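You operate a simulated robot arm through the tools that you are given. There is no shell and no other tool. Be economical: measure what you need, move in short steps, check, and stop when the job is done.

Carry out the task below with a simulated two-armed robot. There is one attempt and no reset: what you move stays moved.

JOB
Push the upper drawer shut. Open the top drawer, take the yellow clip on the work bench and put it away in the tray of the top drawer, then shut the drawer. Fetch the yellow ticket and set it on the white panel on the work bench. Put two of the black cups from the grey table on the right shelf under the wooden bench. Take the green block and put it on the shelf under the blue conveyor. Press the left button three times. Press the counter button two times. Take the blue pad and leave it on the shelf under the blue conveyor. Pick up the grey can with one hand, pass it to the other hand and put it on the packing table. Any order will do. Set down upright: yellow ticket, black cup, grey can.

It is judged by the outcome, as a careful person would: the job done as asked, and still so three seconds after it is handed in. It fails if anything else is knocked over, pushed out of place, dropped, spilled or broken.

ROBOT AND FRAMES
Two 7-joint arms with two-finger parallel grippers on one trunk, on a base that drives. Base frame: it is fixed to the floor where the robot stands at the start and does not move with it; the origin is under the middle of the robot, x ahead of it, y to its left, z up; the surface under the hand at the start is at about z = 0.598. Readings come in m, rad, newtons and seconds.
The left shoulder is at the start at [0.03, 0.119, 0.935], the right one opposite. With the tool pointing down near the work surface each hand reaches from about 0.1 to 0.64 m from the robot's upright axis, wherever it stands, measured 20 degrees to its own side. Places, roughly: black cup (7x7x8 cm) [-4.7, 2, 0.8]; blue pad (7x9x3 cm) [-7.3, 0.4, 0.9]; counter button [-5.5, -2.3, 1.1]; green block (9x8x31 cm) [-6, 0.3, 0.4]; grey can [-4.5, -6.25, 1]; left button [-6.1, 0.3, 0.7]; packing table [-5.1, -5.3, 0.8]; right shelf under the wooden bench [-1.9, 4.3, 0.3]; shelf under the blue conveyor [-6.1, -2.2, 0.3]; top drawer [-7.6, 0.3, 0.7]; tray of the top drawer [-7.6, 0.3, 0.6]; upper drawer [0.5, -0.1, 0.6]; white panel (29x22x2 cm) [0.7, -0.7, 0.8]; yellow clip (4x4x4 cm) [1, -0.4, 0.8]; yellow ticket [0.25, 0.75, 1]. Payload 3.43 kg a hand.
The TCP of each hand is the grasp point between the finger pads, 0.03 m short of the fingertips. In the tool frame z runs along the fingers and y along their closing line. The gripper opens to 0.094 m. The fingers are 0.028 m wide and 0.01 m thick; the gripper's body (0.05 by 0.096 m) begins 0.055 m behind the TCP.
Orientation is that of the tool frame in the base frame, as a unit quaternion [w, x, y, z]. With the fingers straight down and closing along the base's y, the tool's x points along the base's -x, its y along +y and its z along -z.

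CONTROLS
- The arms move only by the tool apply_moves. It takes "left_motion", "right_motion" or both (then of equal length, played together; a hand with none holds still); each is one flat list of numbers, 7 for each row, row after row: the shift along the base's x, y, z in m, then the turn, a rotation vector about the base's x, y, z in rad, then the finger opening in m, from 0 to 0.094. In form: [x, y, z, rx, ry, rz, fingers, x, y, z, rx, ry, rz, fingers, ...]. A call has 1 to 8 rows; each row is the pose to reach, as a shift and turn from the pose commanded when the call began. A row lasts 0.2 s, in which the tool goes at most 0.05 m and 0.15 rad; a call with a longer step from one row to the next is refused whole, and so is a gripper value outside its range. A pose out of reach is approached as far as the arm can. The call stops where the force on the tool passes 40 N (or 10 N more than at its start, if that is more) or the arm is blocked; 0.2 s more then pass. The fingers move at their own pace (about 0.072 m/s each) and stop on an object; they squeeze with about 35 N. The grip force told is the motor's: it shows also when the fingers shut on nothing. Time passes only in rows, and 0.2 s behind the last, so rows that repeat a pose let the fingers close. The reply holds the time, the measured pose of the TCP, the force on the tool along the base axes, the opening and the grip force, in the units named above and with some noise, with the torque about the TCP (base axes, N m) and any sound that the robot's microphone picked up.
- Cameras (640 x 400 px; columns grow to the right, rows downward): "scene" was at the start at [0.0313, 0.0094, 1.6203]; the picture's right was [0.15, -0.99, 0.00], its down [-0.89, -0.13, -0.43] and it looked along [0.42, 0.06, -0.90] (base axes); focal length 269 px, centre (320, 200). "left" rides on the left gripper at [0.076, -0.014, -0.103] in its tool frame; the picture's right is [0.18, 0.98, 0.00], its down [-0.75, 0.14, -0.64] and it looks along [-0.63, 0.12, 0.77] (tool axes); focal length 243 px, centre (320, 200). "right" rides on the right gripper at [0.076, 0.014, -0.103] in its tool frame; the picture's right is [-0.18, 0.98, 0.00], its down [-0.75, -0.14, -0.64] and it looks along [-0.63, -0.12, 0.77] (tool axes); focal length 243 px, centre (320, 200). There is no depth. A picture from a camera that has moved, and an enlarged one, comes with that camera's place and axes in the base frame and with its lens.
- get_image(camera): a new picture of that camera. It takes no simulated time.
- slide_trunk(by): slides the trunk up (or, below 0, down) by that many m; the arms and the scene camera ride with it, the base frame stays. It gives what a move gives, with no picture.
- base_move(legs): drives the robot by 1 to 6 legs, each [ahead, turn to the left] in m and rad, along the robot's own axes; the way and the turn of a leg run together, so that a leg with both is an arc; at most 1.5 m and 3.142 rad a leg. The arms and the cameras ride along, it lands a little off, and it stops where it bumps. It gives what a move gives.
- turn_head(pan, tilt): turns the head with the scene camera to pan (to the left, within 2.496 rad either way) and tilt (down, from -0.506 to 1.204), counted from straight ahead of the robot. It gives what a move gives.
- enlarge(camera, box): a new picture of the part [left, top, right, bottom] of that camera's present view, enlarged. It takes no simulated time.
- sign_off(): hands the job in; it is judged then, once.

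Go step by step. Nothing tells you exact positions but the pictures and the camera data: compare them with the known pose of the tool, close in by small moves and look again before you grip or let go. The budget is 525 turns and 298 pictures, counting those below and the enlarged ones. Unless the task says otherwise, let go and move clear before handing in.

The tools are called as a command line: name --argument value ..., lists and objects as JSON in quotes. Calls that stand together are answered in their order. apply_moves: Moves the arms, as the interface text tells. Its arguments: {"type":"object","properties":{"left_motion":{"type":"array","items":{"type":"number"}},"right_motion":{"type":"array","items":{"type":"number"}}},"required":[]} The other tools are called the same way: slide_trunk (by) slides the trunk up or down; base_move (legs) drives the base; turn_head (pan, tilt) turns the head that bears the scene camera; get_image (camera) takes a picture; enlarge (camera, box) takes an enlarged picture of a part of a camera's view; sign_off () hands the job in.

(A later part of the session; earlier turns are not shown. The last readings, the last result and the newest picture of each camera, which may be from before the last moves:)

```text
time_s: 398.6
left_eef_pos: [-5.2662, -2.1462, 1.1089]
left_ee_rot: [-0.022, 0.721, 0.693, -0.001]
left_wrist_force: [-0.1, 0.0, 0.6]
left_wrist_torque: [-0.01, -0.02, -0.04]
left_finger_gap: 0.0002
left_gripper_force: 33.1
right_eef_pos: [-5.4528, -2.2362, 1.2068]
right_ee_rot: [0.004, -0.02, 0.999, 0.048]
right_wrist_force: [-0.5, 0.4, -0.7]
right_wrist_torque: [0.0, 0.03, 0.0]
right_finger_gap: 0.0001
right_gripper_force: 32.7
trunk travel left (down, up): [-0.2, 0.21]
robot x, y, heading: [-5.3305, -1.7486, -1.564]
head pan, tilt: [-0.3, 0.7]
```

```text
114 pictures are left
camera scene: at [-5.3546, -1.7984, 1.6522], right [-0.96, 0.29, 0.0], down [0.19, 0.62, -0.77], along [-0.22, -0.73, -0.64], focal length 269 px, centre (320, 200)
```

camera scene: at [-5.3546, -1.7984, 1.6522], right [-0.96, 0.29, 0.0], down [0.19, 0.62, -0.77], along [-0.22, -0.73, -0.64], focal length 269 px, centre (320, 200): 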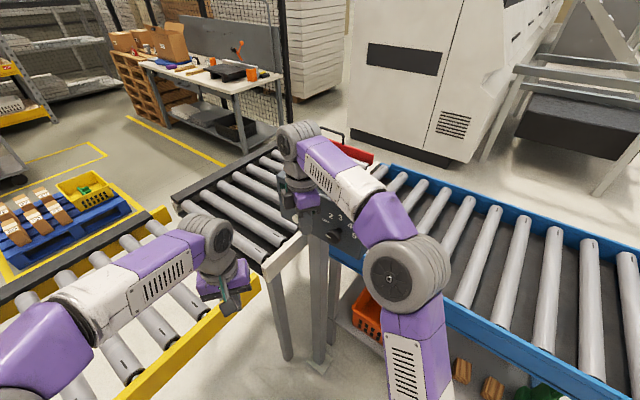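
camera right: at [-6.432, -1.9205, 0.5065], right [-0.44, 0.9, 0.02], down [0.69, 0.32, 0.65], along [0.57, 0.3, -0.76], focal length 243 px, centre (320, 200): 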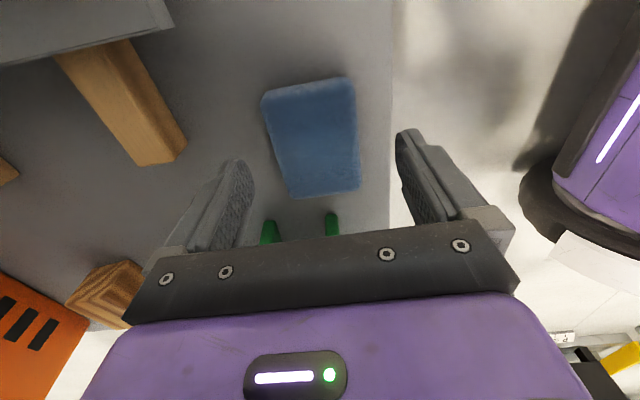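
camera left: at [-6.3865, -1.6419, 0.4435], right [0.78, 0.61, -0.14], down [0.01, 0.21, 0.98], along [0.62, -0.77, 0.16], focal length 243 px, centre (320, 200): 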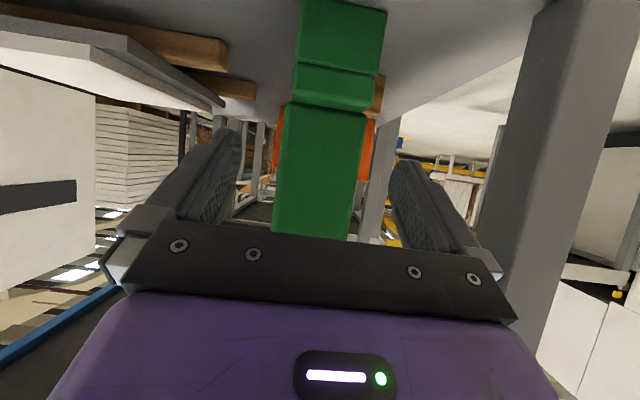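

apply_moves --right_motion '[0.0, 0.04, 0, 0, 0, 0, 0, 0.0, 0.08, 0, 0, 0, 0, 0, 0.0, 0.12, 0, 0, 0, 0, 0, -0.03, 0.15, 0, 0, 0, 0, 0, -0.07, 0.17, 0, 0, 0, 0, 0, -0.11, 0.19, 0, 0, 0, 0, 0]'

enlarge --camera "scene" --box '[220, 120, 400, 260]'

```text
time_s: 400.0
left_eef_pos: [-5.2674, -2.1463, 1.1092]
left_ee_rot: [-0.021, 0.721, 0.693, 0.0]
left_wrist_force: [-0.5, -0.7, -0.1]
left_wrist_torque: [0.0, 0.02, 0.0]
left_finger_gap: 0.0
left_gripper_force: 33.2
right_eef_pos: [-5.5653, -2.0485, 1.2056]
right_ee_rot: [0.003, -0.02, 0.999, 0.048]
right_wrist_force: [-0.7, -0.7, 0.6]
right_wrist_torque: [-0.01, 0.01, 0.01]
right_finger_gap: 0.0001
right_gripper_force: 32.8
trunk travel left (down, up): [-0.2, 0.21]
robot x, y, heading: [-5.3347, -1.7479, -1.574]
head pan, tilt: [-0.3, 0.7]
```

```text
2.86 times, centred on (310, 190) of scene
camera zoom: at [-5.3555, -1.7975, 1.6522], right [-0.96, 0.29, 0.0], down [0.19, 0.62, -0.77], along [-0.22, -0.73, -0.64], focal length 768 px, centre (349, 229)
```

zoom: 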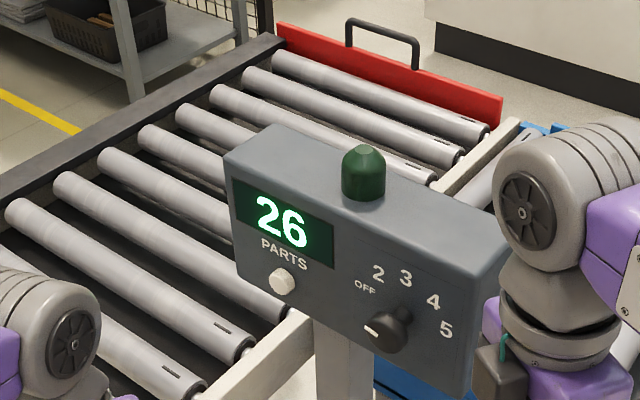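

The button is at (-5.450,-2.340,1.12). The left hand is better oriented: I bring its closed vertical finger in front of the button.

apply_moves --left_motion '[-0.01, -0.035, 0.01, 0, 0, 0, 0, -0.03, -0.07, 0.02, 0, 0, 0, 0, -0.06, -0.1, 0.02, 0, 0, 0, 0, -0.09, -0.125, 0.02, 0, 0, 0, 0, -0.122, -0.15, 0.02, 0, 0, 0, 0]' --right_motion '[0.0, 0.02, 0, 0, 0, 0, 0, 0.0, 0.04, 0, 0, 0, 0, 0, 0.0, 0.06, 0, 0, 0, 0, 0, 0, 0.08, 0, 0, 0, 0, 0, 0, 0.1, 0, 0, 0, 0, 0]'

enlarge --camera "scene" --box '[220, 120, 400, 260]'

get_image --camera "left"

```text
time_s: 401.2
left_eef_pos: [-5.3889, -2.295, 1.1286]
left_ee_rot: [-0.021, 0.721, 0.692, 0.002]
left_wrist_force: [-0.8, 0.6, -1.2]
left_wrist_torque: [0.01, -0.02, -0.02]
left_finger_gap: 0.0003
left_gripper_force: 32.5
left hand out of reach, approached as far as the arm can: row 5
right_eef_pos: [-5.5656, -1.9497, 1.2058]
right_ee_rot: [0.004, -0.02, 0.999, 0.048]
right_wrist_force: [0.3, 0.4, 0.1]
right_wrist_torque: [0.0, -0.03, -0.01]
right_finger_gap: 0.0002
right_gripper_force: 32.9
trunk travel left (down, up): [-0.2, 0.21]
robot x, y, heading: [-5.3362, -1.7446, -1.567]
head pan, tilt: [-0.3, 0.7]
```

```text
2.86 times, centred on (310, 190) of scene
camera zoom: at [-5.3566, -1.799, 1.6521], right [-0.96, 0.29, 0.0], down [0.19, 0.62, -0.76], along [-0.22, -0.73, -0.64], focal length 768 px, centre (349, 229)
```

zoom: 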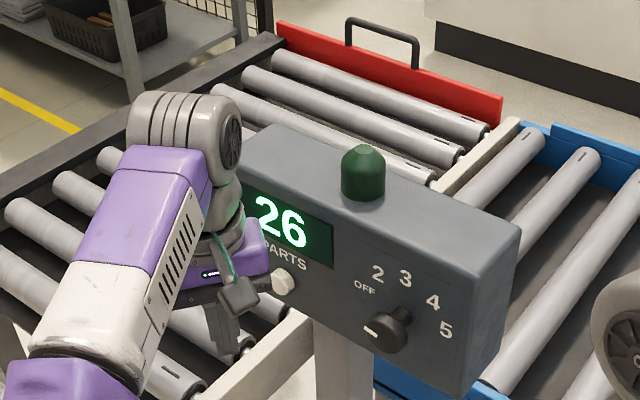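

```text
111 pictures are left
camera left: at [-5.3962, -2.2221, 1.2318], right [0.99, 0.14, -0.02], down [0.13, -0.78, 0.61], along [0.07, -0.61, -0.79], focal length 243 px, centre (320, 200)
```

left: 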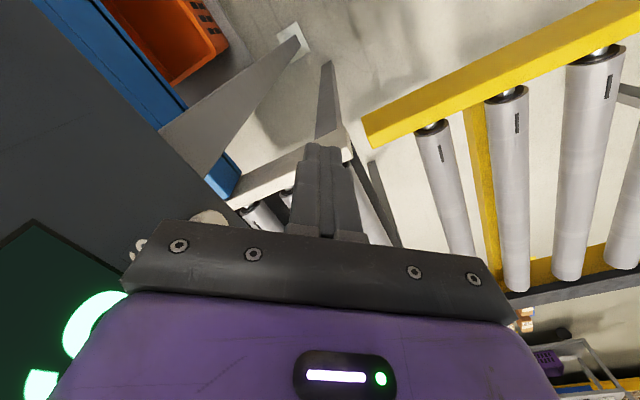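

Pressing sideways would bring the gripper body against the box, so I pitch the hand to point toward the button.

apply_moves --left_motion '[0.01, 0.007, 0.01, -0.087, 0.122, 0, 0, 0.02, 0.014, 0.01, -0.174, 0.244, 0, 0, 0.02, 0.014, 0.01, -0.261, 0.366, 0, 0, 0.02, 0.014, 0.01, -0.348, 0.488, 0, 0, 0.02, 0.014, 0.01, -0.435, 0.61, 0, 0, 0.02, 0.014, 0.01, -0.522, 0.7335, 0, 0]'

get_image --camera "left"

enlarge --camera "scene" --box '[220, 120, 400, 260]'

```text
refused: row 6 steps farther than a row can; nothing moved
```

```text
110 pictures are left
camera left: at [-5.3962, -2.2221, 1.2318], right [0.99, 0.14, -0.02], down [0.13, -0.78, 0.61], along [0.07, -0.61, -0.79], focal length 243 px, centre (320, 200)
```

left: 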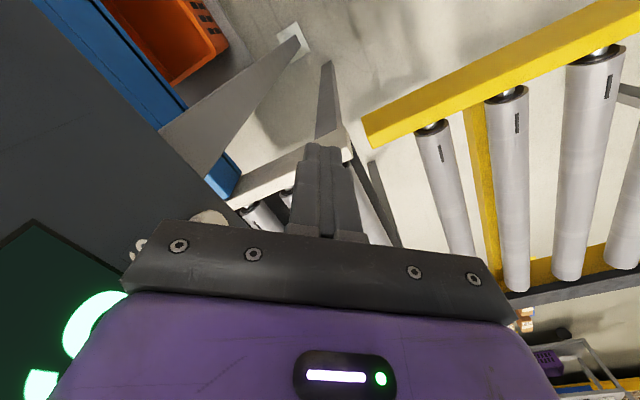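

```text
2.86 times, centred on (310, 190) of scene
camera zoom: at [-5.3566, -1.799, 1.6521], right [-0.96, 0.29, 0.0], down [0.19, 0.62, -0.76], along [-0.22, -0.73, -0.64], focal length 768 px, centre (349, 229)
```

zoom: 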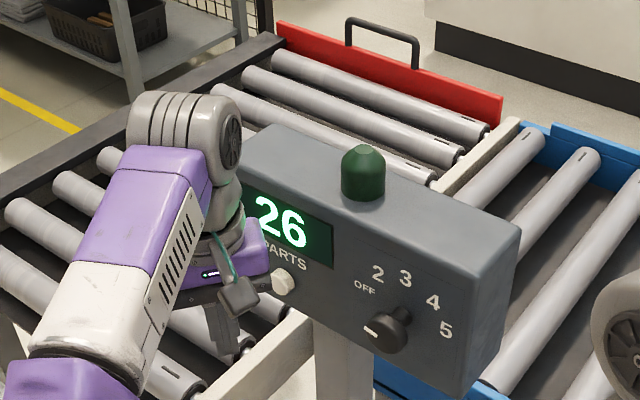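

apply_moves --left_motion '[0.01, 0.007, 0.01, -0.085, 0.119, 0, 0, 0.02, 0.014, 0.01, -0.17, 0.238, 0, 0, 0.02, 0.014, 0.01, -0.255, 0.357, 0, 0, 0.02, 0.014, 0.01, -0.34, 0.476, 0, 0, 0.02, 0.014, 0.01, -0.425, 0.595, 0, 0, 0.02, 0.014, 0.01, -0.5, 0.7, 0, 0]'

get_image --camera "left"

enlarge --camera "scene" --box '[220, 120, 400, 260]'

```text
time_s: 402.6
left_eef_pos: [-5.366, -2.2787, 1.138]
left_ee_rot: [-0.079, 0.659, 0.623, -0.414]
left_wrist_force: [-0.1, 0.4, 0.4]
left_wrist_torque: [0.0, 0.04, -0.02]
left_finger_gap: 0.0
left_gripper_force: 32.5
right_eef_pos: [-5.564, -1.9475, 1.2066]
right_ee_rot: [0.003, -0.02, 0.999, 0.049]
right_wrist_force: [0.5, -0.9, 0.0]
right_wrist_torque: [0.01, 0.02, -0.03]
right_finger_gap: 0.0001
right_gripper_force: 32.5
trunk travel left (down, up): [-0.2, 0.21]
robot x, y, heading: [-5.3249, -1.748, -1.566]
head pan, tilt: [-0.3, 0.7]
```

```text
108 pictures are left
camera left: at [-5.3194, -2.167, 1.178], right [0.72, -0.05, -0.69], down [0.61, -0.43, 0.66], along [-0.33, -0.9, -0.28], focal length 243 px, centre (320, 200)
```

left: 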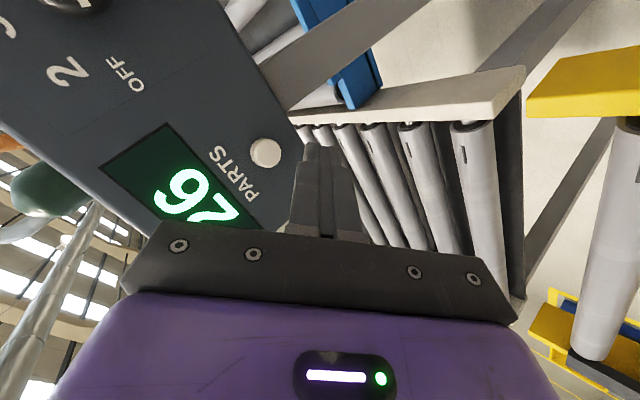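

```text
2.86 times, centred on (310, 190) of scene
camera zoom: at [-5.3539, -1.7984, 1.6522], right [-0.96, 0.29, 0.0], down [0.19, 0.62, -0.77], along [-0.22, -0.73, -0.64], focal length 768 px, centre (349, 229)
```

zoom: 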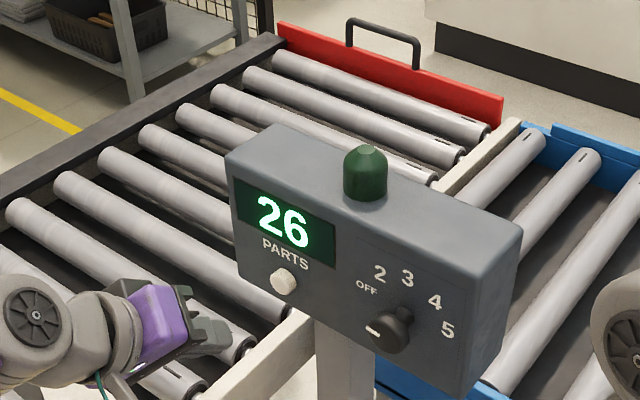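

Aligned; the tip is 8 cm before the button. I advance and press.

apply_moves --left_motion '[-0.025, -0.018, 0.004, 0, 0, 0, 0, -0.045, -0.033, 0.006, 0, 0, 0, 0, -0.057, -0.042, 0.006, 0, 0, 0, 0, -0.064, -0.047, 0.006, 0, 0, 0, 0, -0.07, -0.051, 0.006, 0, 0, 0, 0, -0.075, -0.055, 0.006, 0, 0, 0, 0]'

enlarge --camera "scene" --box '[220, 120, 400, 260]'

```text
time_s: 404.0
left_eef_pos: [-5.4328, -2.3278, 1.1442]
left_ee_rot: [-0.079, 0.661, 0.625, -0.408]
left_wrist_force: [19.2, 20.6, 9.5]
left_wrist_torque: [0.05, -0.04, -0.05]
left_finger_gap: 0.0002
left_gripper_force: 32.9
right_eef_pos: [-5.5612, -1.9442, 1.2071]
right_ee_rot: [0.002, -0.02, 0.999, 0.046]
right_wrist_force: [0.5, -0.7, 0.3]
right_wrist_torque: [-0.03, 0.02, 0.01]
right_finger_gap: 0.0
right_gripper_force: 32.9
trunk travel left (down, up): [-0.2, 0.21]
robot x, y, heading: [-5.3287, -1.7466, -1.561]
head pan, tilt: [-0.3, 0.7]
heard: click
stopped in row 6 (left hand): the force on the tool passed its limit at 44 N (the readings are from after the stop); the commanded pose is now the measured one
```

```text
2.86 times, centred on (310, 190) of scene
camera zoom: at [-5.3509, -1.7928, 1.6525], right [-0.96, 0.29, 0.0], down [0.19, 0.61, -0.77], along [-0.22, -0.73, -0.64], focal length 768 px, centre (349, 229)
```

zoom: 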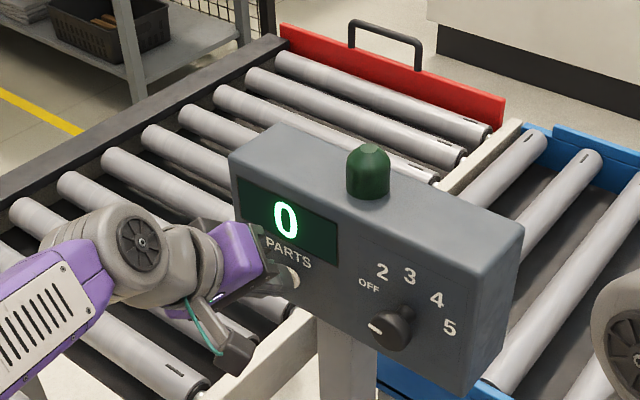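

Click (display reset to 0). Second press now.

apply_moves --left_motion '[0.015, 0.011, 0, 0, 0, 0, 0, 0.028, 0.02, 0, 0, 0, 0, 0, 0.028, 0.02, 0, 0, 0, 0, 0, 0.014, 0.01, 0, 0, 0, 0, 0, 0.006, 0.004, 0, 0, 0, 0, 0, 0.0, 0.0, 0, 0, 0, 0, 0, -0.005, -0.004, 0, 0, 0, 0, 0]'

```text
time_s: 405.6
left_eef_pos: [-5.4322, -2.3292, 1.1416]
left_ee_rot: [-0.078, 0.662, 0.626, -0.405]
left_wrist_force: [24.3, 25.3, 12.2]
left_wrist_torque: [0.01, 0.04, -0.1]
left_finger_gap: 0.0002
left_gripper_force: 33.1
right_eef_pos: [-5.5617, -1.9444, 1.2073]
right_ee_rot: [0.002, -0.021, 0.999, 0.046]
right_wrist_force: [-0.8, -0.2, 0.0]
right_wrist_torque: [0.01, -0.04, 0.04]
right_finger_gap: 0.0
right_gripper_force: 33.1
trunk travel left (down, up): [-0.2, 0.21]
robot x, y, heading: [-5.3273, -1.7482, -1.564]
head pan, tilt: [-0.3, 0.7]
heard: click
stopped in row 7 (left hand): the force on the tool passed its limit at 45 N (the readings are from after the stop); the commanded pose is now the measured one
```

Two presses done. I retract the left hand and restore its posture.

apply_moves --left_motion '[0.035, 0.025, 0, 0, 0, 0, 0, 0.07, 0.05, 0, 0.08, -0.112, 0, 0, 0.09, 0.08, 0, 0.16, -0.225, 0, 0, 0.1, 0.11, 0.0, 0.245, -0.343, 0, 0, 0.1, 0.14, 0.0, 0.33, -0.46, 0, 0.03, 0.1, 0.17, 0.01, 0.415, -0.58, 0, 0.06, 0.1, 0.2, 0.02, 0.49, -0.69, 0, 0.08]' --right_motion '[0.01, 0, 0, 0, 0, 0, 0, 0.02, 0, 0, 0, 0, 0, 0.03, 0.03, 0, 0, 0, 0, 0, 0.06, 0.04, 0, 0, 0, 0, 0, 0.09, 0.05, 0, -0.01, 0, 0, 0, 0.09, 0.06, 0, -0.02, 0, 0, 0, 0.09, 0.06, 0, -0.03, 0, 0, 0, 0.09]'

```text
time_s: 407.2
left_eef_pos: [-5.3355, -2.1337, 1.1586]
left_ee_rot: [-0.02, 0.719, 0.694, 0.004]
left_wrist_force: [0.5, 0.2, -0.1]
left_wrist_torque: [-0.02, -0.01, 0.01]
left_finger_gap: 0.0801
left_gripper_force: 0.0
right_eef_pos: [-5.505, -1.9475, 1.1754]
right_ee_rot: [0.002, -0.021, 0.999, 0.047]
right_wrist_force: [0.3, 0.1, 0.3]
right_wrist_torque: [0.0, 0.0, -0.01]
right_finger_gap: 0.0898
right_gripper_force: 0.0
trunk travel left (down, up): [-0.2, 0.21]
robot x, y, heading: [-5.3292, -1.75, -1.564]
head pan, tilt: [-0.3, 0.7]
```

Now the cups: I drive out toward the wall lane and head +w past the JOG stand.

base_move --legs '[[0, -2.53], [1.35, 0], [1.3, 0], [0, -1.57]]'

turn_head --pan 0.0 --tilt 0.45

get_image --camera "scene"

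```text
time_s: 429.7
left_eef_pos: [-6.5545, 0.6244, 1.1585]
left_ee_rot: [-0.011, -0.294, 0.956, -0.017]
left_wrist_force: [-0.2, 0.3, -0.7]
left_wrist_torque: [-0.03, 0.02, -0.02]
left_finger_gap: 0.0799
left_gripper_force: 0.1
right_eef_pos: [-6.6042, 0.3788, 1.1764]
right_ee_rot: [0.042, 0.901, -0.431, -0.025]
right_wrist_force: [0.0, 0.0, -0.1]
right_wrist_torque: [-0.01, 0.0, -0.02]
right_finger_gap: 0.09
right_gripper_force: 0.1
trunk travel left (down, up): [-0.2, 0.21]
robot x, y, heading: [-6.8683, 0.3956, 0.638]
head pan, tilt: [-0.3, 0.7]
```

```text
time_s: 430.5
left_eef_pos: [-6.5554, 0.6247, 1.1585]
left_ee_rot: [-0.011, -0.295, 0.955, -0.017]
left_wrist_force: [0.4, -0.3, -1.1]
left_wrist_torque: [0.04, 0.01, 0.0]
left_finger_gap: 0.08
left_gripper_force: 0.1
right_eef_pos: [-6.6053, 0.3783, 1.1768]
right_ee_rot: [0.041, 0.901, -0.43, -0.025]
right_wrist_force: [0.7, -0.4, 0.2]
right_wrist_torque: [-0.02, 0.02, 0.0]
right_finger_gap: 0.0901
right_gripper_force: 0.0
trunk travel left (down, up): [-0.2, 0.21]
robot x, y, heading: [-6.8711, 0.3957, 0.639]
head pan, tilt: [0.0, 0.45]
```

```text
105 pictures are left
camera scene: at [-6.8199, 0.437, 1.6743], right [0.6, -0.8, 0.0], down [-0.35, -0.26, -0.9], along [0.72, 0.54, -0.44], focal length 269 px, centre (320, 200)
```

scene: 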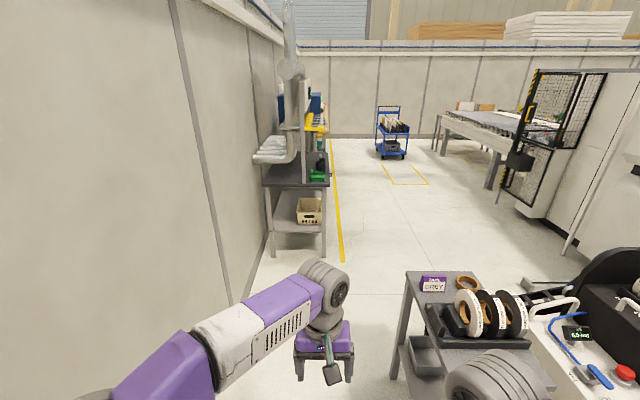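

The grey table is ahead on the left. I pass the JOG stand, then swing out to stand in front of the table.

base_move --legs '[[1.1, -0.02], [0, -0.4], [0.8, 0], [0.75, 0], [0, 1.96]]'

turn_head --pan 0.0 --tilt 0.75

get_image --camera "scene"

```text
time_s: 449.6
left_eef_pos: [-4.7027, 1.7092, 1.1582]
left_ee_rot: [-0.004, 0.882, -0.471, 0.02]
left_wrist_force: [0.4, -0.1, 0.3]
left_wrist_torque: [0.0, -0.03, 0.0]
left_finger_gap: 0.0798
left_gripper_force: 0.0
right_eef_pos: [-4.4565, 1.6577, 1.1756]
right_ee_rot: [0.047, 0.944, 0.327, 0.011]
right_wrist_force: [-0.1, 0.4, 0.1]
right_wrist_torque: [-0.01, 0.01, 0.04]
right_finger_gap: 0.09
right_gripper_force: 0.1
trunk travel left (down, up): [-0.2, 0.21]
robot x, y, heading: [-4.4797, 1.3909, 2.203]
head pan, tilt: [0.0, 0.45]
```

```text
time_s: 450.4
left_eef_pos: [-4.703, 1.7112, 1.1588]
left_ee_rot: [-0.005, 0.881, -0.472, 0.02]
left_wrist_force: [0.4, -1.3, -0.3]
left_wrist_torque: [0.0, 0.0, 0.01]
left_finger_gap: 0.0802
left_gripper_force: 0.0
right_eef_pos: [-4.4577, 1.6571, 1.1765]
right_ee_rot: [0.047, 0.944, 0.327, 0.012]
right_wrist_force: [-0.2, 0.0, 0.2]
right_wrist_torque: [0.01, 0.03, 0.02]
right_finger_gap: 0.09
right_gripper_force: 0.0
trunk travel left (down, up): [-0.2, 0.21]
robot x, y, heading: [-4.4806, 1.3929, 2.199]
head pan, tilt: [0.0, 0.75]
```

```text
104 pictures are left
camera scene: at [-4.5113, 1.4357, 1.648], right [0.81, 0.59, 0.0], down [0.4, -0.55, -0.73], along [-0.43, 0.59, -0.68], focal length 269 px, centre (320, 200)
```

scene: 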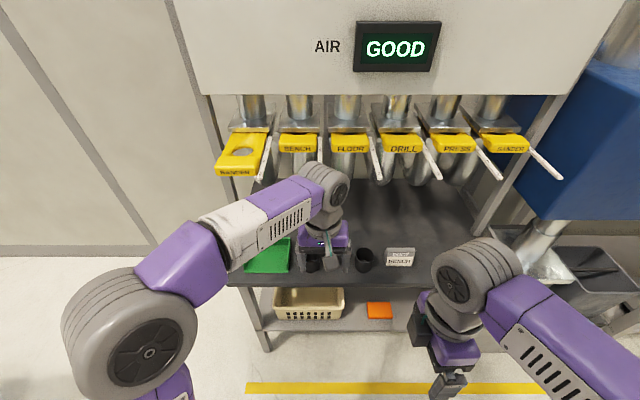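

apply_moves --left_motion '[-0.03, -0.03, 0, 0, 0, 0, 0.09, -0.06, -0.065, 0, 0, 0, 0, 0.09, -0.09, -0.1, 0, 0, 0, 0, 0.09, -0.12, -0.13, 0, 0, 0, 0, 0.09]'

get_image --camera "scene"

enlarge --camera "scene" --box '[240, 210, 440, 340]'

```text
time_s: 451.4
left_eef_pos: [-4.824, 1.5814, 1.1602]
left_ee_rot: [-0.003, 0.881, -0.472, 0.02]
left_wrist_force: [0.6, -0.8, 0.5]
left_wrist_torque: [0.0, -0.04, -0.03]
left_finger_gap: 0.09
left_gripper_force: 0.1
right_eef_pos: [-4.4584, 1.6574, 1.1757]
right_ee_rot: [0.047, 0.944, 0.327, 0.013]
right_wrist_force: [0.3, 0.3, 0.5]
right_wrist_torque: [0.0, -0.01, 0.01]
right_finger_gap: 0.0901
right_gripper_force: 0.1
trunk travel left (down, up): [-0.2, 0.21]
robot x, y, heading: [-4.4814, 1.3917, 2.2]
head pan, tilt: [0.0, 0.75]
```

```text
103 pictures are left
camera scene: at [-4.5118, 1.4351, 1.6479], right [0.81, 0.59, 0.0], down [0.4, -0.55, -0.73], along [-0.43, 0.59, -0.68], focal length 269 px, centre (320, 200)
```

scene: 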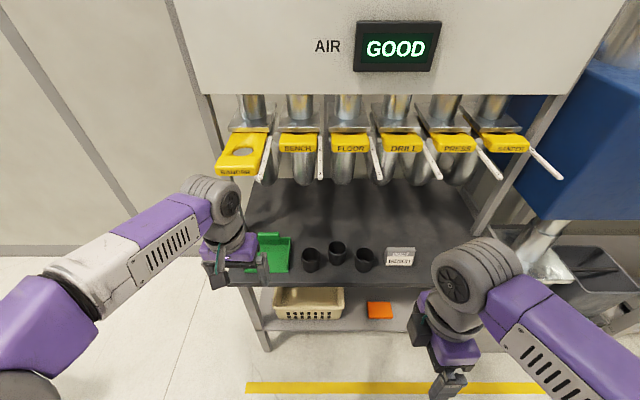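

```text
3.08 times, centred on (340, 275) of scene
camera zoom: at [-4.5118, 1.4351, 1.6479], right [0.81, 0.59, 0.0], down [0.4, -0.55, -0.73], along [-0.43, 0.59, -0.68], focal length 827 px, centre (258, -31)
```

zoom: 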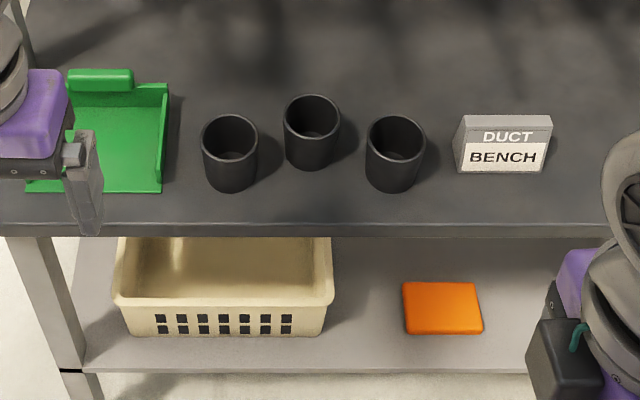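

Three black cups stand at the table's front. I'll take the two outer ones. First turn the right hand to the natural yaw, then move 14 cm closer.

apply_moves --right_motion '[0, 0, 0, 0, 0, -0.145, 0.085, 0, 0, 0, 0, 0, -0.29, 0.085, 0, 0, 0, 0, 0, -0.435, 0.085, 0, 0, 0, 0, 0, -0.58, 0.085, 0, 0, 0, 0, 0, -0.725, 0.085, 0, 0, 0, 0, 0, -0.87, 0.085, 0, 0, 0, 0, 0, -1.015, 0.085, 0, 0, 0, 0, 0, -1.16, 0.085]'

apply_moves --right_motion '[0, 0, 0, 0, 0, -0.145, 0.085, 0, 0, 0, 0, 0, -0.29, 0.085, 0, 0, 0, 0, 0, -0.435, 0.085, 0, 0, 0, 0, 0, -0.46, 0.085]'

base_move --legs '[[0.14, 0]]'

turn_head --pan 0.0 --tilt 0.95

get_image --camera "scene"

```text
time_s: 453.2
left_eef_pos: [-4.8238, 1.5814, 1.1585]
left_ee_rot: [-0.004, 0.881, -0.472, 0.021]
left_wrist_force: [-0.5, 1.7, 0.5]
left_wrist_torque: [-0.01, 0.01, 0.02]
left_finger_gap: 0.09
left_gripper_force: 0.0
right_eef_pos: [-4.4585, 1.6571, 1.1772]
right_ee_rot: [0.046, 0.968, -0.244, -0.016]
right_wrist_force: [-0.3, 0.2, -0.7]
right_wrist_torque: [0.0, 0.02, 0.0]
right_finger_gap: 0.0849
right_gripper_force: 0.1
trunk travel left (down, up): [-0.2, 0.21]
robot x, y, heading: [-4.4821, 1.3905, 2.201]
head pan, tilt: [0.0, 0.75]
```

```text
time_s: 454.2
left_eef_pos: [-4.8227, 1.5811, 1.1598]
left_ee_rot: [-0.005, 0.882, -0.471, 0.02]
left_wrist_force: [-0.7, -0.6, -0.4]
left_wrist_torque: [0.0, -0.03, -0.03]
left_finger_gap: 0.0899
left_gripper_force: 0.1
right_eef_pos: [-4.4572, 1.6587, 1.1773]
right_ee_rot: [0.041, 0.887, -0.459, -0.025]
right_wrist_force: [-0.4, 0.3, -0.5]
right_wrist_torque: [0.04, 0.0, 0.01]
right_finger_gap: 0.0849
right_gripper_force: 0.1
trunk travel left (down, up): [-0.2, 0.21]
robot x, y, heading: [-4.4787, 1.3949, 2.206]
head pan, tilt: [0.0, 0.75]
```

```text
time_s: 455.5
left_eef_pos: [-4.9064, 1.6939, 1.1593]
left_ee_rot: [-0.003, 0.882, -0.472, 0.021]
left_wrist_force: [-0.6, -0.4, 0.1]
left_wrist_torque: [0.03, -0.03, 0.02]
left_finger_gap: 0.0899
left_gripper_force: 0.0
right_eef_pos: [-4.5402, 1.7695, 1.1767]
right_ee_rot: [0.041, 0.888, -0.458, -0.024]
right_wrist_force: [-0.6, 0.2, -0.9]
right_wrist_torque: [-0.02, -0.05, 0.02]
right_finger_gap: 0.085
right_gripper_force: 0.0
trunk travel left (down, up): [-0.2, 0.21]
robot x, y, heading: [-4.5624, 1.5041, 2.203]
head pan, tilt: [0.0, 0.75]
```

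```text
time_s: 456.2
left_eef_pos: [-4.9064, 1.6927, 1.1596]
left_ee_rot: [-0.003, 0.881, -0.472, 0.02]
left_wrist_force: [0.7, 0.4, 0.0]
left_wrist_torque: [0.03, -0.01, 0.0]
left_finger_gap: 0.0898
left_gripper_force: 0.0
right_eef_pos: [-4.539, 1.7691, 1.1771]
right_ee_rot: [0.041, 0.888, -0.457, -0.026]
right_wrist_force: [0.0, -0.5, -0.4]
right_wrist_torque: [0.03, 0.0, 0.01]
right_finger_gap: 0.0853
right_gripper_force: 0.0
trunk travel left (down, up): [-0.2, 0.21]
robot x, y, heading: [-4.563, 1.502, 2.206]
head pan, tilt: [0.0, 0.949]
```

```text
101 pictures are left
camera scene: at [-4.5869, 1.5388, 1.6325], right [0.81, 0.59, 0.0], down [0.48, -0.66, -0.58], along [-0.34, 0.47, -0.81], focal length 269 px, centre (320, 200)
```

scene: 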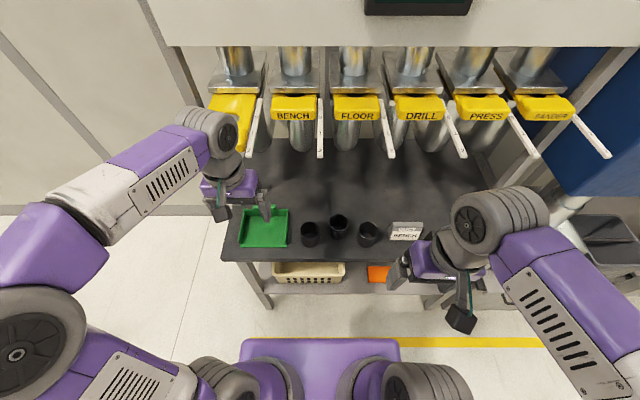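

apply_moves --left_motion '[0.005, 0.03, -0.01, 0, 0, 0, 0.085, 0.01, 0.07, -0.03, 0, 0, 0, 0.085, 0.016, 0.105, -0.055, 0, 0, 0, 0.085, 0.022, 0.14, -0.08, 0, 0, 0, 0.085, 0.028, 0.165, -0.12, 0, 0, 0, 0.085, 0.031, 0.182, -0.155, 0, 0, 0, 0.085]'

get_image --camera "left"

```text
time_s: 457.6
left_eef_pos: [-4.8725, 1.8747, 1.0027]
left_ee_rot: [-0.003, 0.882, -0.471, 0.02]
left_wrist_force: [0.2, -0.8, -0.4]
left_wrist_torque: [-0.04, 0.01, -0.03]
left_finger_gap: 0.0849
left_gripper_force: 0.1
right_eef_pos: [-4.5407, 1.7693, 1.1757]
right_ee_rot: [0.041, 0.888, -0.458, -0.026]
right_wrist_force: [-0.1, -0.4, 0.5]
right_wrist_torque: [-0.03, 0.0, 0.0]
right_finger_gap: 0.0852
right_gripper_force: 0.0
trunk travel left (down, up): [-0.2, 0.21]
robot x, y, heading: [-4.5632, 1.5081, 2.206]
head pan, tilt: [0.0, 0.949]
```

```text
100 pictures are left
camera left: at [-4.823, 1.8193, 1.1074], right [-0.71, -0.7, -0.02], down [-0.56, 0.56, 0.61], along [-0.42, 0.45, -0.79], focal length 243 px, centre (320, 200)
```

left: 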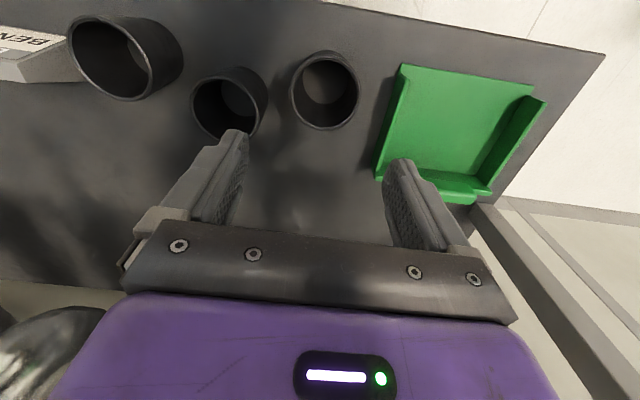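

Perfectly above the left cup (rim z≈0.83). I descend and grip.

apply_moves --left_motion '[-0.002, -0.002, -0.045, 0, 0, 0, 0.085, -0.003, -0.003, -0.09, 0, 0, 0, 0.085, -0.003, -0.003, -0.135, 0, 0, 0, 0.085, -0.003, -0.003, -0.17, 0, 0, 0, 0.085, -0.003, -0.003, -0.19, 0, 0, 0, 0.085, -0.003, -0.003, -0.19, 0, 0, 0, 0.06, -0.003, -0.003, -0.19, 0, 0, 0, 0.04, -0.003, -0.003, -0.19, 0, 0, 0, 0.04]'

get_image --camera "left"

```text
time_s: 458.8
left_eef_pos: [-4.8774, 1.871, 0.8322]
left_ee_rot: [-0.003, 0.883, -0.469, 0.022]
left_wrist_force: [5.9, -8.7, 16.0]
left_wrist_torque: [-0.51, 0.57, 0.45]
left_finger_gap: 0.0846
left_gripper_force: 0.0
right_eef_pos: [-4.5391, 1.769, 1.1767]
right_ee_rot: [0.041, 0.888, -0.458, -0.025]
right_wrist_force: [0.7, -0.1, -0.8]
right_wrist_torque: [-0.03, -0.02, 0.0]
right_finger_gap: 0.0853
right_gripper_force: 0.0
trunk travel left (down, up): [-0.2, 0.21]
robot x, y, heading: [-4.5601, 1.5044, 2.206]
head pan, tilt: [0.0, 0.949]
stopped in row 5 (left hand): the force on the tool passed its limit at 58 N (the readings are from after the stop); the commanded pose is now the measured one
```

```text
99 pictures are left
camera left: at [-4.8263, 1.8166, 0.9358], right [-0.71, -0.7, -0.02], down [-0.56, 0.56, 0.61], along [-0.42, 0.45, -0.79], focal length 243 px, centre (320, 200)
```

left: 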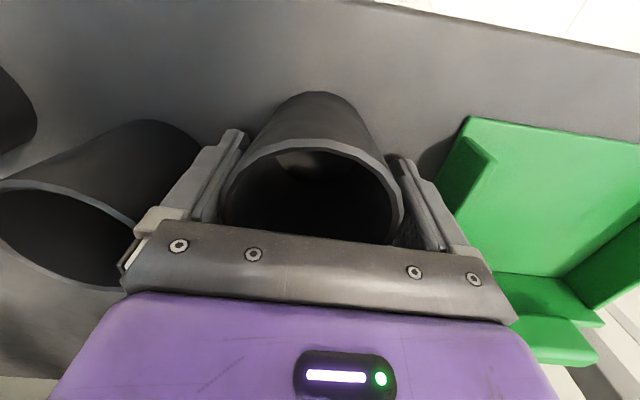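

The right fingertip touched the green dustpan's edge, but the depth already suffices; I lift 6 mm and close.

apply_moves --left_motion '[0, 0, 0.008, 0, 0, 0, 0.08, 0, 0, 0.008, 0, 0, 0, 0.06, 0, 0, 0.008, 0, 0, 0, 0.04, 0, 0, 0.008, 0, 0, 0, 0.04]'

get_image --camera "left"

```text
time_s: 459.8
left_eef_pos: [-4.8784, 1.8728, 0.838]
left_ee_rot: [-0.004, 0.882, -0.47, 0.02]
left_wrist_force: [-0.3, 0.2, -0.5]
left_wrist_torque: [0.03, 0.0, -0.04]
left_finger_gap: 0.0697
left_gripper_force: 35.1
right_eef_pos: [-4.5408, 1.7697, 1.1756]
right_ee_rot: [0.041, 0.888, -0.457, -0.025]
right_wrist_force: [0.1, -0.8, 0.4]
right_wrist_torque: [-0.02, -0.01, -0.02]
right_finger_gap: 0.0851
right_gripper_force: 0.0
trunk travel left (down, up): [-0.2, 0.21]
robot x, y, heading: [-4.5613, 1.5054, 2.201]
head pan, tilt: [0.0, 0.949]
```

```text
98 pictures are left
camera left: at [-4.8273, 1.817, 0.9422], right [-0.71, -0.7, -0.02], down [-0.56, 0.55, 0.61], along [-0.42, 0.45, -0.79], focal length 243 px, centre (320, 200)
```

left: 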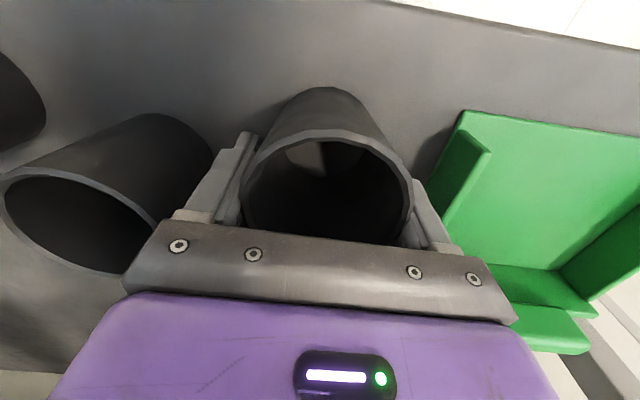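

Gripped. I lift the left cup up and back.

apply_moves --left_motion '[0, 0, 0.03, 0, 0, 0, 0.04, 0, 0, 0.075, 0, 0, 0, 0.04, 0, 0, 0.12, 0, 0, 0, 0.04, 0, 0, 0.165, 0, 0, 0, 0.04, 0, 0, 0.21, 0, 0, 0, 0.04, 0.0, -0.03, 0.245, 0, 0, 0, 0.04, -0.01, -0.07, 0.265, 0, 0, 0, 0.04, -0.02, -0.115, 0.275, 0, 0, 0, 0.04]'

apply_moves --right_motion '[-0.02, 0.03, 0, -0.03, -0.02, 0, 0.085, -0.045, 0.065, -0.01, -0.06, -0.045, 0, 0.085, -0.075, 0.1, -0.02, -0.083, -0.06, 0, 0.085, -0.105, 0.135, -0.03, -0.083, -0.06, 0, 0.085, -0.135, 0.17, -0.04, -0.083, -0.06, 0, 0.085, -0.16, 0.2, -0.06, -0.083, -0.06, 0, 0.085, -0.181, 0.221, -0.09, -0.083, -0.06, 0, 0.085]'

get_image --camera "right"

get_image --camera "scene"

```text
time_s: 461.6
left_eef_pos: [-4.8972, 1.7547, 1.1132]
left_ee_rot: [-0.003, 0.882, -0.471, 0.019]
left_wrist_force: [-0.2, -0.3, -0.3]
left_wrist_torque: [0.04, 0.01, -0.06]
left_finger_gap: 0.0697
left_gripper_force: 35.4
right_eef_pos: [-4.5399, 1.7669, 1.1777]
right_ee_rot: [0.04, 0.888, -0.457, -0.026]
right_wrist_force: [-0.1, -1.0, -0.2]
right_wrist_torque: [-0.01, 0.0, 0.02]
right_finger_gap: 0.085
right_gripper_force: 0.1
trunk travel left (down, up): [-0.2, 0.21]
robot x, y, heading: [-4.5624, 1.5042, 2.201]
head pan, tilt: [0.0, 0.949]
```

```text
time_s: 462.8
left_eef_pos: [-4.8971, 1.7557, 1.112]
left_ee_rot: [-0.003, 0.882, -0.47, 0.018]
left_wrist_force: [-1.0, 0.4, -2.0]
left_wrist_torque: [-0.08, -0.12, -0.02]
left_finger_gap: 0.0696
left_gripper_force: 34.9
right_eef_pos: [-4.6636, 1.9315, 1.1378]
right_ee_rot: [0.068, 0.889, -0.451, 0.033]
right_wrist_force: [28.7, -24.8, 7.3]
right_wrist_torque: [2.59, 3.01, 0.29]
right_finger_gap: 0.085
right_gripper_force: 0.1
trunk travel left (down, up): [-0.2, 0.21]
robot x, y, heading: [-4.5583, 1.5064, 2.2]
head pan, tilt: [0.0, 0.949]
stopped in row 6 (right hand): the force on the tool passed its limit at 114 N (the readings are from after the stop); the commanded pose is now the measured one
```

```text
97 pictures are left
camera right: at [-4.6298, 1.8779, 1.2509], right [-0.9, -0.43, 0.07], down [-0.33, 0.78, 0.53], along [-0.28, 0.46, -0.84], focal length 243 px, centre (320, 200)
```

right: 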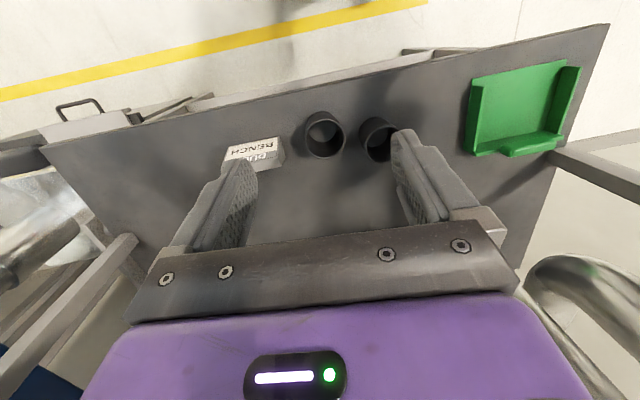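

```text
96 pictures are left
camera scene: at [-4.5863, 1.5384, 1.6325], right [0.81, 0.59, 0.0], down [0.48, -0.66, -0.58], along [-0.34, 0.47, -0.81], focal length 269 px, centre (320, 200)
```

scene: 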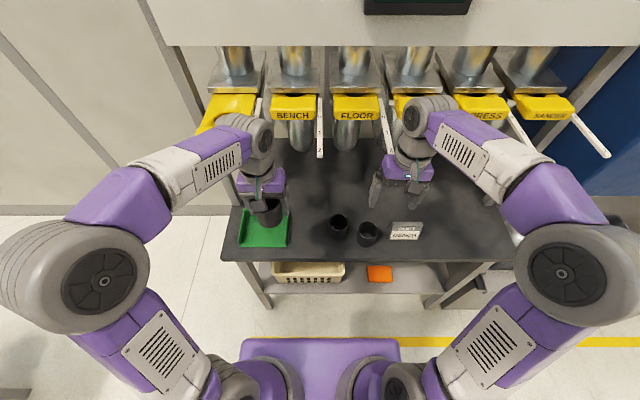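

The right wrist bumped a lever at that height. I back off, go lower first, then forward.

apply_moves --right_motion '[0.015, -0.02, 0, 0, 0, 0, 0.085, 0.035, -0.05, 0, 0, 0, 0, 0.085, 0.045, -0.065, -0.03, 0, 0, 0, 0.085, 0.045, -0.065, -0.075, 0, 0, 0, 0.085, 0.045, -0.065, -0.12, 0, 0, 0, 0.085, 0.045, -0.065, -0.14, 0, 0, 0, 0.085]'

get_image --camera "scene"

get_image --camera "right"

```text
time_s: 464.2
left_eef_pos: [-4.8974, 1.7572, 1.1123]
left_ee_rot: [-0.002, 0.882, -0.471, 0.018]
left_wrist_force: [0.5, 0.0, -0.6]
left_wrist_torque: [0.0, -0.01, -0.02]
left_finger_gap: 0.0696
left_gripper_force: 35.0
right_eef_pos: [-4.6216, 1.869, 0.9968]
right_ee_rot: [0.067, 0.888, -0.453, 0.031]
right_wrist_force: [0.1, 0.7, 0.5]
right_wrist_torque: [-0.05, -0.03, -0.02]
right_finger_gap: 0.085
right_gripper_force: 0.1
trunk travel left (down, up): [-0.2, 0.21]
robot x, y, heading: [-4.5659, 1.5038, 2.204]
head pan, tilt: [0.0, 0.949]
```

```text
95 pictures are left
camera scene: at [-4.5872, 1.5394, 1.6324], right [0.81, 0.59, 0.0], down [0.48, -0.66, -0.58], along [-0.34, 0.47, -0.81], focal length 269 px, centre (320, 200)
```

scene: 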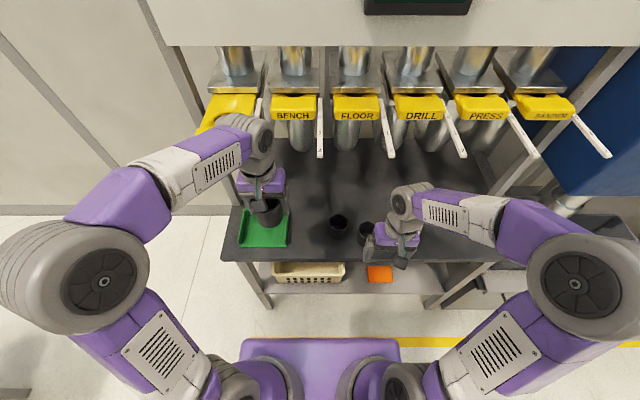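

```text
94 pictures are left
camera right: at [-4.5869, 1.8148, 1.1083], right [-0.9, -0.42, 0.07], down [-0.32, 0.78, 0.54], along [-0.28, 0.46, -0.84], focal length 243 px, centre (320, 200)
```

right: 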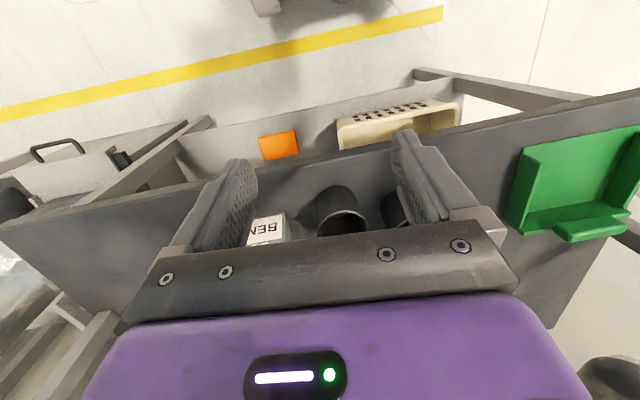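

apply_moves --right_motion '[-0.02, 0.028, 0.0, 0.07, -0.003, 0, 0.085, -0.045, 0.055, 0.0, 0.147, -0.006, 0, 0.085, -0.07, 0.085, 0.0, 0.147, -0.006, 0, 0.085, -0.093, 0.111, 0.0, 0.147, -0.006, 0, 0.085]'

get_image --camera "right"

```text
time_s: 465.2
left_eef_pos: [-4.8842, 1.7579, 1.1142]
left_ee_rot: [0.001, 0.882, -0.471, 0.015]
left_wrist_force: [-0.1, 0.5, -0.4]
left_wrist_torque: [-0.02, -0.03, -0.04]
left_finger_gap: 0.0695
left_gripper_force: 35.0
right_eef_pos: [-4.6917, 1.9835, 0.9909]
right_ee_rot: [0.004, 0.886, -0.463, 0.006]
right_wrist_force: [-12.1, -0.4, 11.0]
right_wrist_torque: [0.08, -0.98, -0.03]
right_finger_gap: 0.0849
right_gripper_force: 0.0
trunk travel left (down, up): [-0.2, 0.21]
robot x, y, heading: [-4.5612, 1.5031, 2.201]
head pan, tilt: [0.0, 0.949]
```

```text
93 pictures are left
camera right: at [-4.6603, 1.915, 1.0951], right [-0.91, -0.41, 0.0], down [-0.32, 0.71, 0.63], along [-0.26, 0.58, -0.78], focal length 243 px, centre (320, 200)
```

right: 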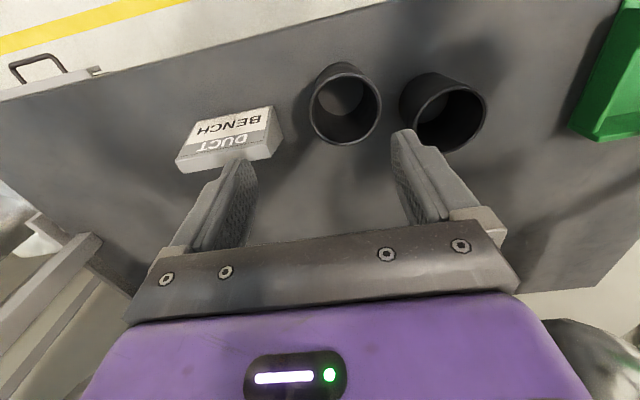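

get_image --camera "scene"

```text
92 pictures are left
camera scene: at [-4.5672, 1.543, 1.6318], right [0.81, 0.59, -0.01], down [0.47, -0.66, -0.59], along [-0.35, 0.47, -0.81], focal length 269 px, centre (320, 200)
```

scene: 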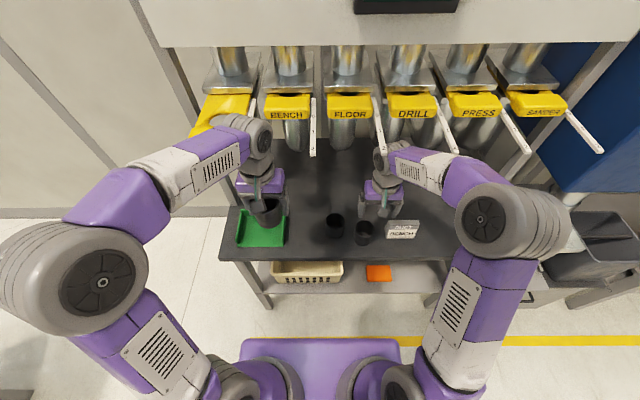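

The right wrist is against a lever again (too high). I back off, descend to just above cup height in front, then go in low.

apply_moves --right_motion '[0.02, -0.028, 0.0, 0, 0, 0, 0.085, 0.04, -0.057, 0.0, 0, 0, 0, 0.085, 0.06, -0.085, -0.0, 0, 0, 0, 0.085, 0.07, -0.1, -0.025, 0, 0, 0, 0.085, 0.07, -0.1, -0.05, 0, 0, 0, 0.085]'

get_image --camera "right"

get_image --camera "scene"

```text
time_s: 466.4
left_eef_pos: [-4.8974, 1.7586, 1.1116]
left_ee_rot: [-0.003, 0.882, -0.47, 0.02]
left_wrist_force: [0.3, 0.4, -0.7]
left_wrist_torque: [-0.02, -0.01, -0.02]
left_finger_gap: 0.0696
left_gripper_force: 35.1
right_eef_pos: [-4.6459, 1.8794, 0.9453]
right_ee_rot: [0.0, 0.891, -0.454, 0.0]
right_wrist_force: [-0.3, 0.6, 1.0]
right_wrist_torque: [-0.04, 0.0, 0.02]
right_finger_gap: 0.085
right_gripper_force: 0.0
trunk travel left (down, up): [-0.2, 0.21]
robot x, y, heading: [-4.5645, 1.5039, 2.205]
head pan, tilt: [0.0, 0.949]
```

```text
91 pictures are left
camera right: at [-4.6116, 1.8108, 1.0488], right [-0.9, -0.43, 0.0], down [-0.33, 0.69, 0.64], along [-0.28, 0.58, -0.77], focal length 243 px, centre (320, 200)
```

right: 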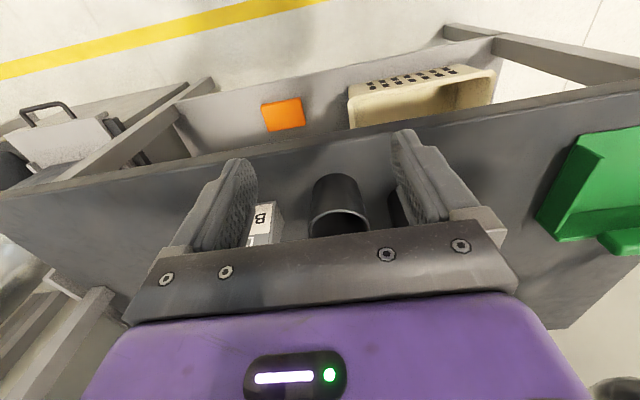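

```text
90 pictures are left
camera scene: at [-4.5873, 1.5413, 1.6323], right [0.81, 0.59, 0.0], down [0.48, -0.66, -0.58], along [-0.34, 0.47, -0.81], focal length 269 px, centre (320, 200)
```

scene: 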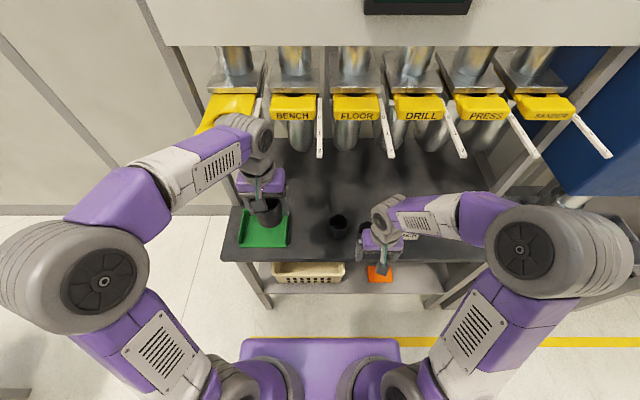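

apply_moves --right_motion '[-0.02, 0.03, -0.005, 0, 0, 0, 0.085, -0.042, 0.06, -0.01, 0, 0, 0, 0.085, -0.064, 0.0906, -0.01, 0, 0, 0, 0.085]'

get_image --camera "right"

```text
time_s: 467.2
left_eef_pos: [-4.8974, 1.7575, 1.1125]
left_ee_rot: [-0.003, 0.882, -0.47, 0.02]
left_wrist_force: [0.0, 1.3, -0.3]
left_wrist_torque: [-0.05, -0.02, 0.02]
left_finger_gap: 0.0692
left_gripper_force: 35.1
right_eef_pos: [-4.7095, 1.9712, 0.9371]
right_ee_rot: [0.0, 0.891, -0.453, 0.001]
right_wrist_force: [0.2, 0.7, 1.1]
right_wrist_torque: [0.03, -0.03, -0.03]
right_finger_gap: 0.085
right_gripper_force: 0.0
trunk travel left (down, up): [-0.2, 0.21]
robot x, y, heading: [-4.564, 1.5077, 2.205]
head pan, tilt: [0.0, 0.949]
```

```text
89 pictures are left
camera right: at [-4.6757, 1.9009, 1.0405], right [-0.9, -0.43, 0.0], down [-0.33, 0.69, 0.64], along [-0.27, 0.58, -0.77], focal length 243 px, centre (320, 200)
```

right: 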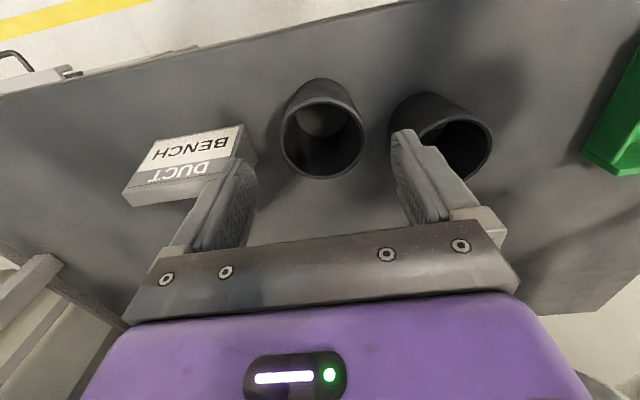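

Centred; a card stands close by one finger, so I yaw the hand slightly (−0.3 rad) away from it and descend.

apply_moves --right_motion '[-0.003, 0.006, 0, 0, 0, -0.15, 0.082, -0.006, 0.0126, -0.01, 0, 0, -0.3, 0.08, -0.006, 0.0126, -0.04, 0, 0, -0.3, 0.08, -0.006, 0.0126, -0.065, 0, 0, -0.3, 0.08]'

get_image --camera "right"

```text
time_s: 468.2
left_eef_pos: [-4.8975, 1.7575, 1.1118]
left_ee_rot: [-0.003, 0.882, -0.47, 0.019]
left_wrist_force: [-0.5, 0.1, -1.3]
left_wrist_torque: [0.0, -0.02, 0.0]
left_finger_gap: 0.0695
left_gripper_force: 35.5
right_eef_pos: [-4.7151, 1.9814, 0.874]
right_ee_rot: [0.0, 0.813, -0.583, -0.001]
right_wrist_force: [-0.7, -0.9, -0.4]
right_wrist_torque: [-0.03, -0.05, -0.04]
right_finger_gap: 0.0801
right_gripper_force: 0.1
trunk travel left (down, up): [-0.2, 0.21]
robot x, y, heading: [-4.5584, 1.5078, 2.197]
head pan, tilt: [0.0, 0.949]
```

```text
88 pictures are left
camera right: at [-4.7041, 1.9052, 0.9771], right [-0.99, -0.14, 0.0], down [-0.11, 0.76, 0.64], along [-0.09, 0.64, -0.77], focal length 243 px, centre (320, 200)
```

right: 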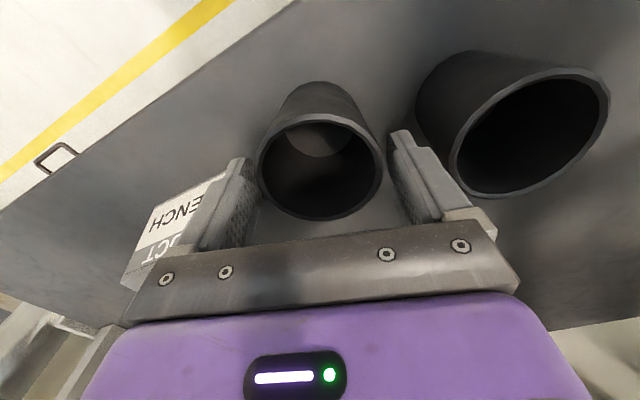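

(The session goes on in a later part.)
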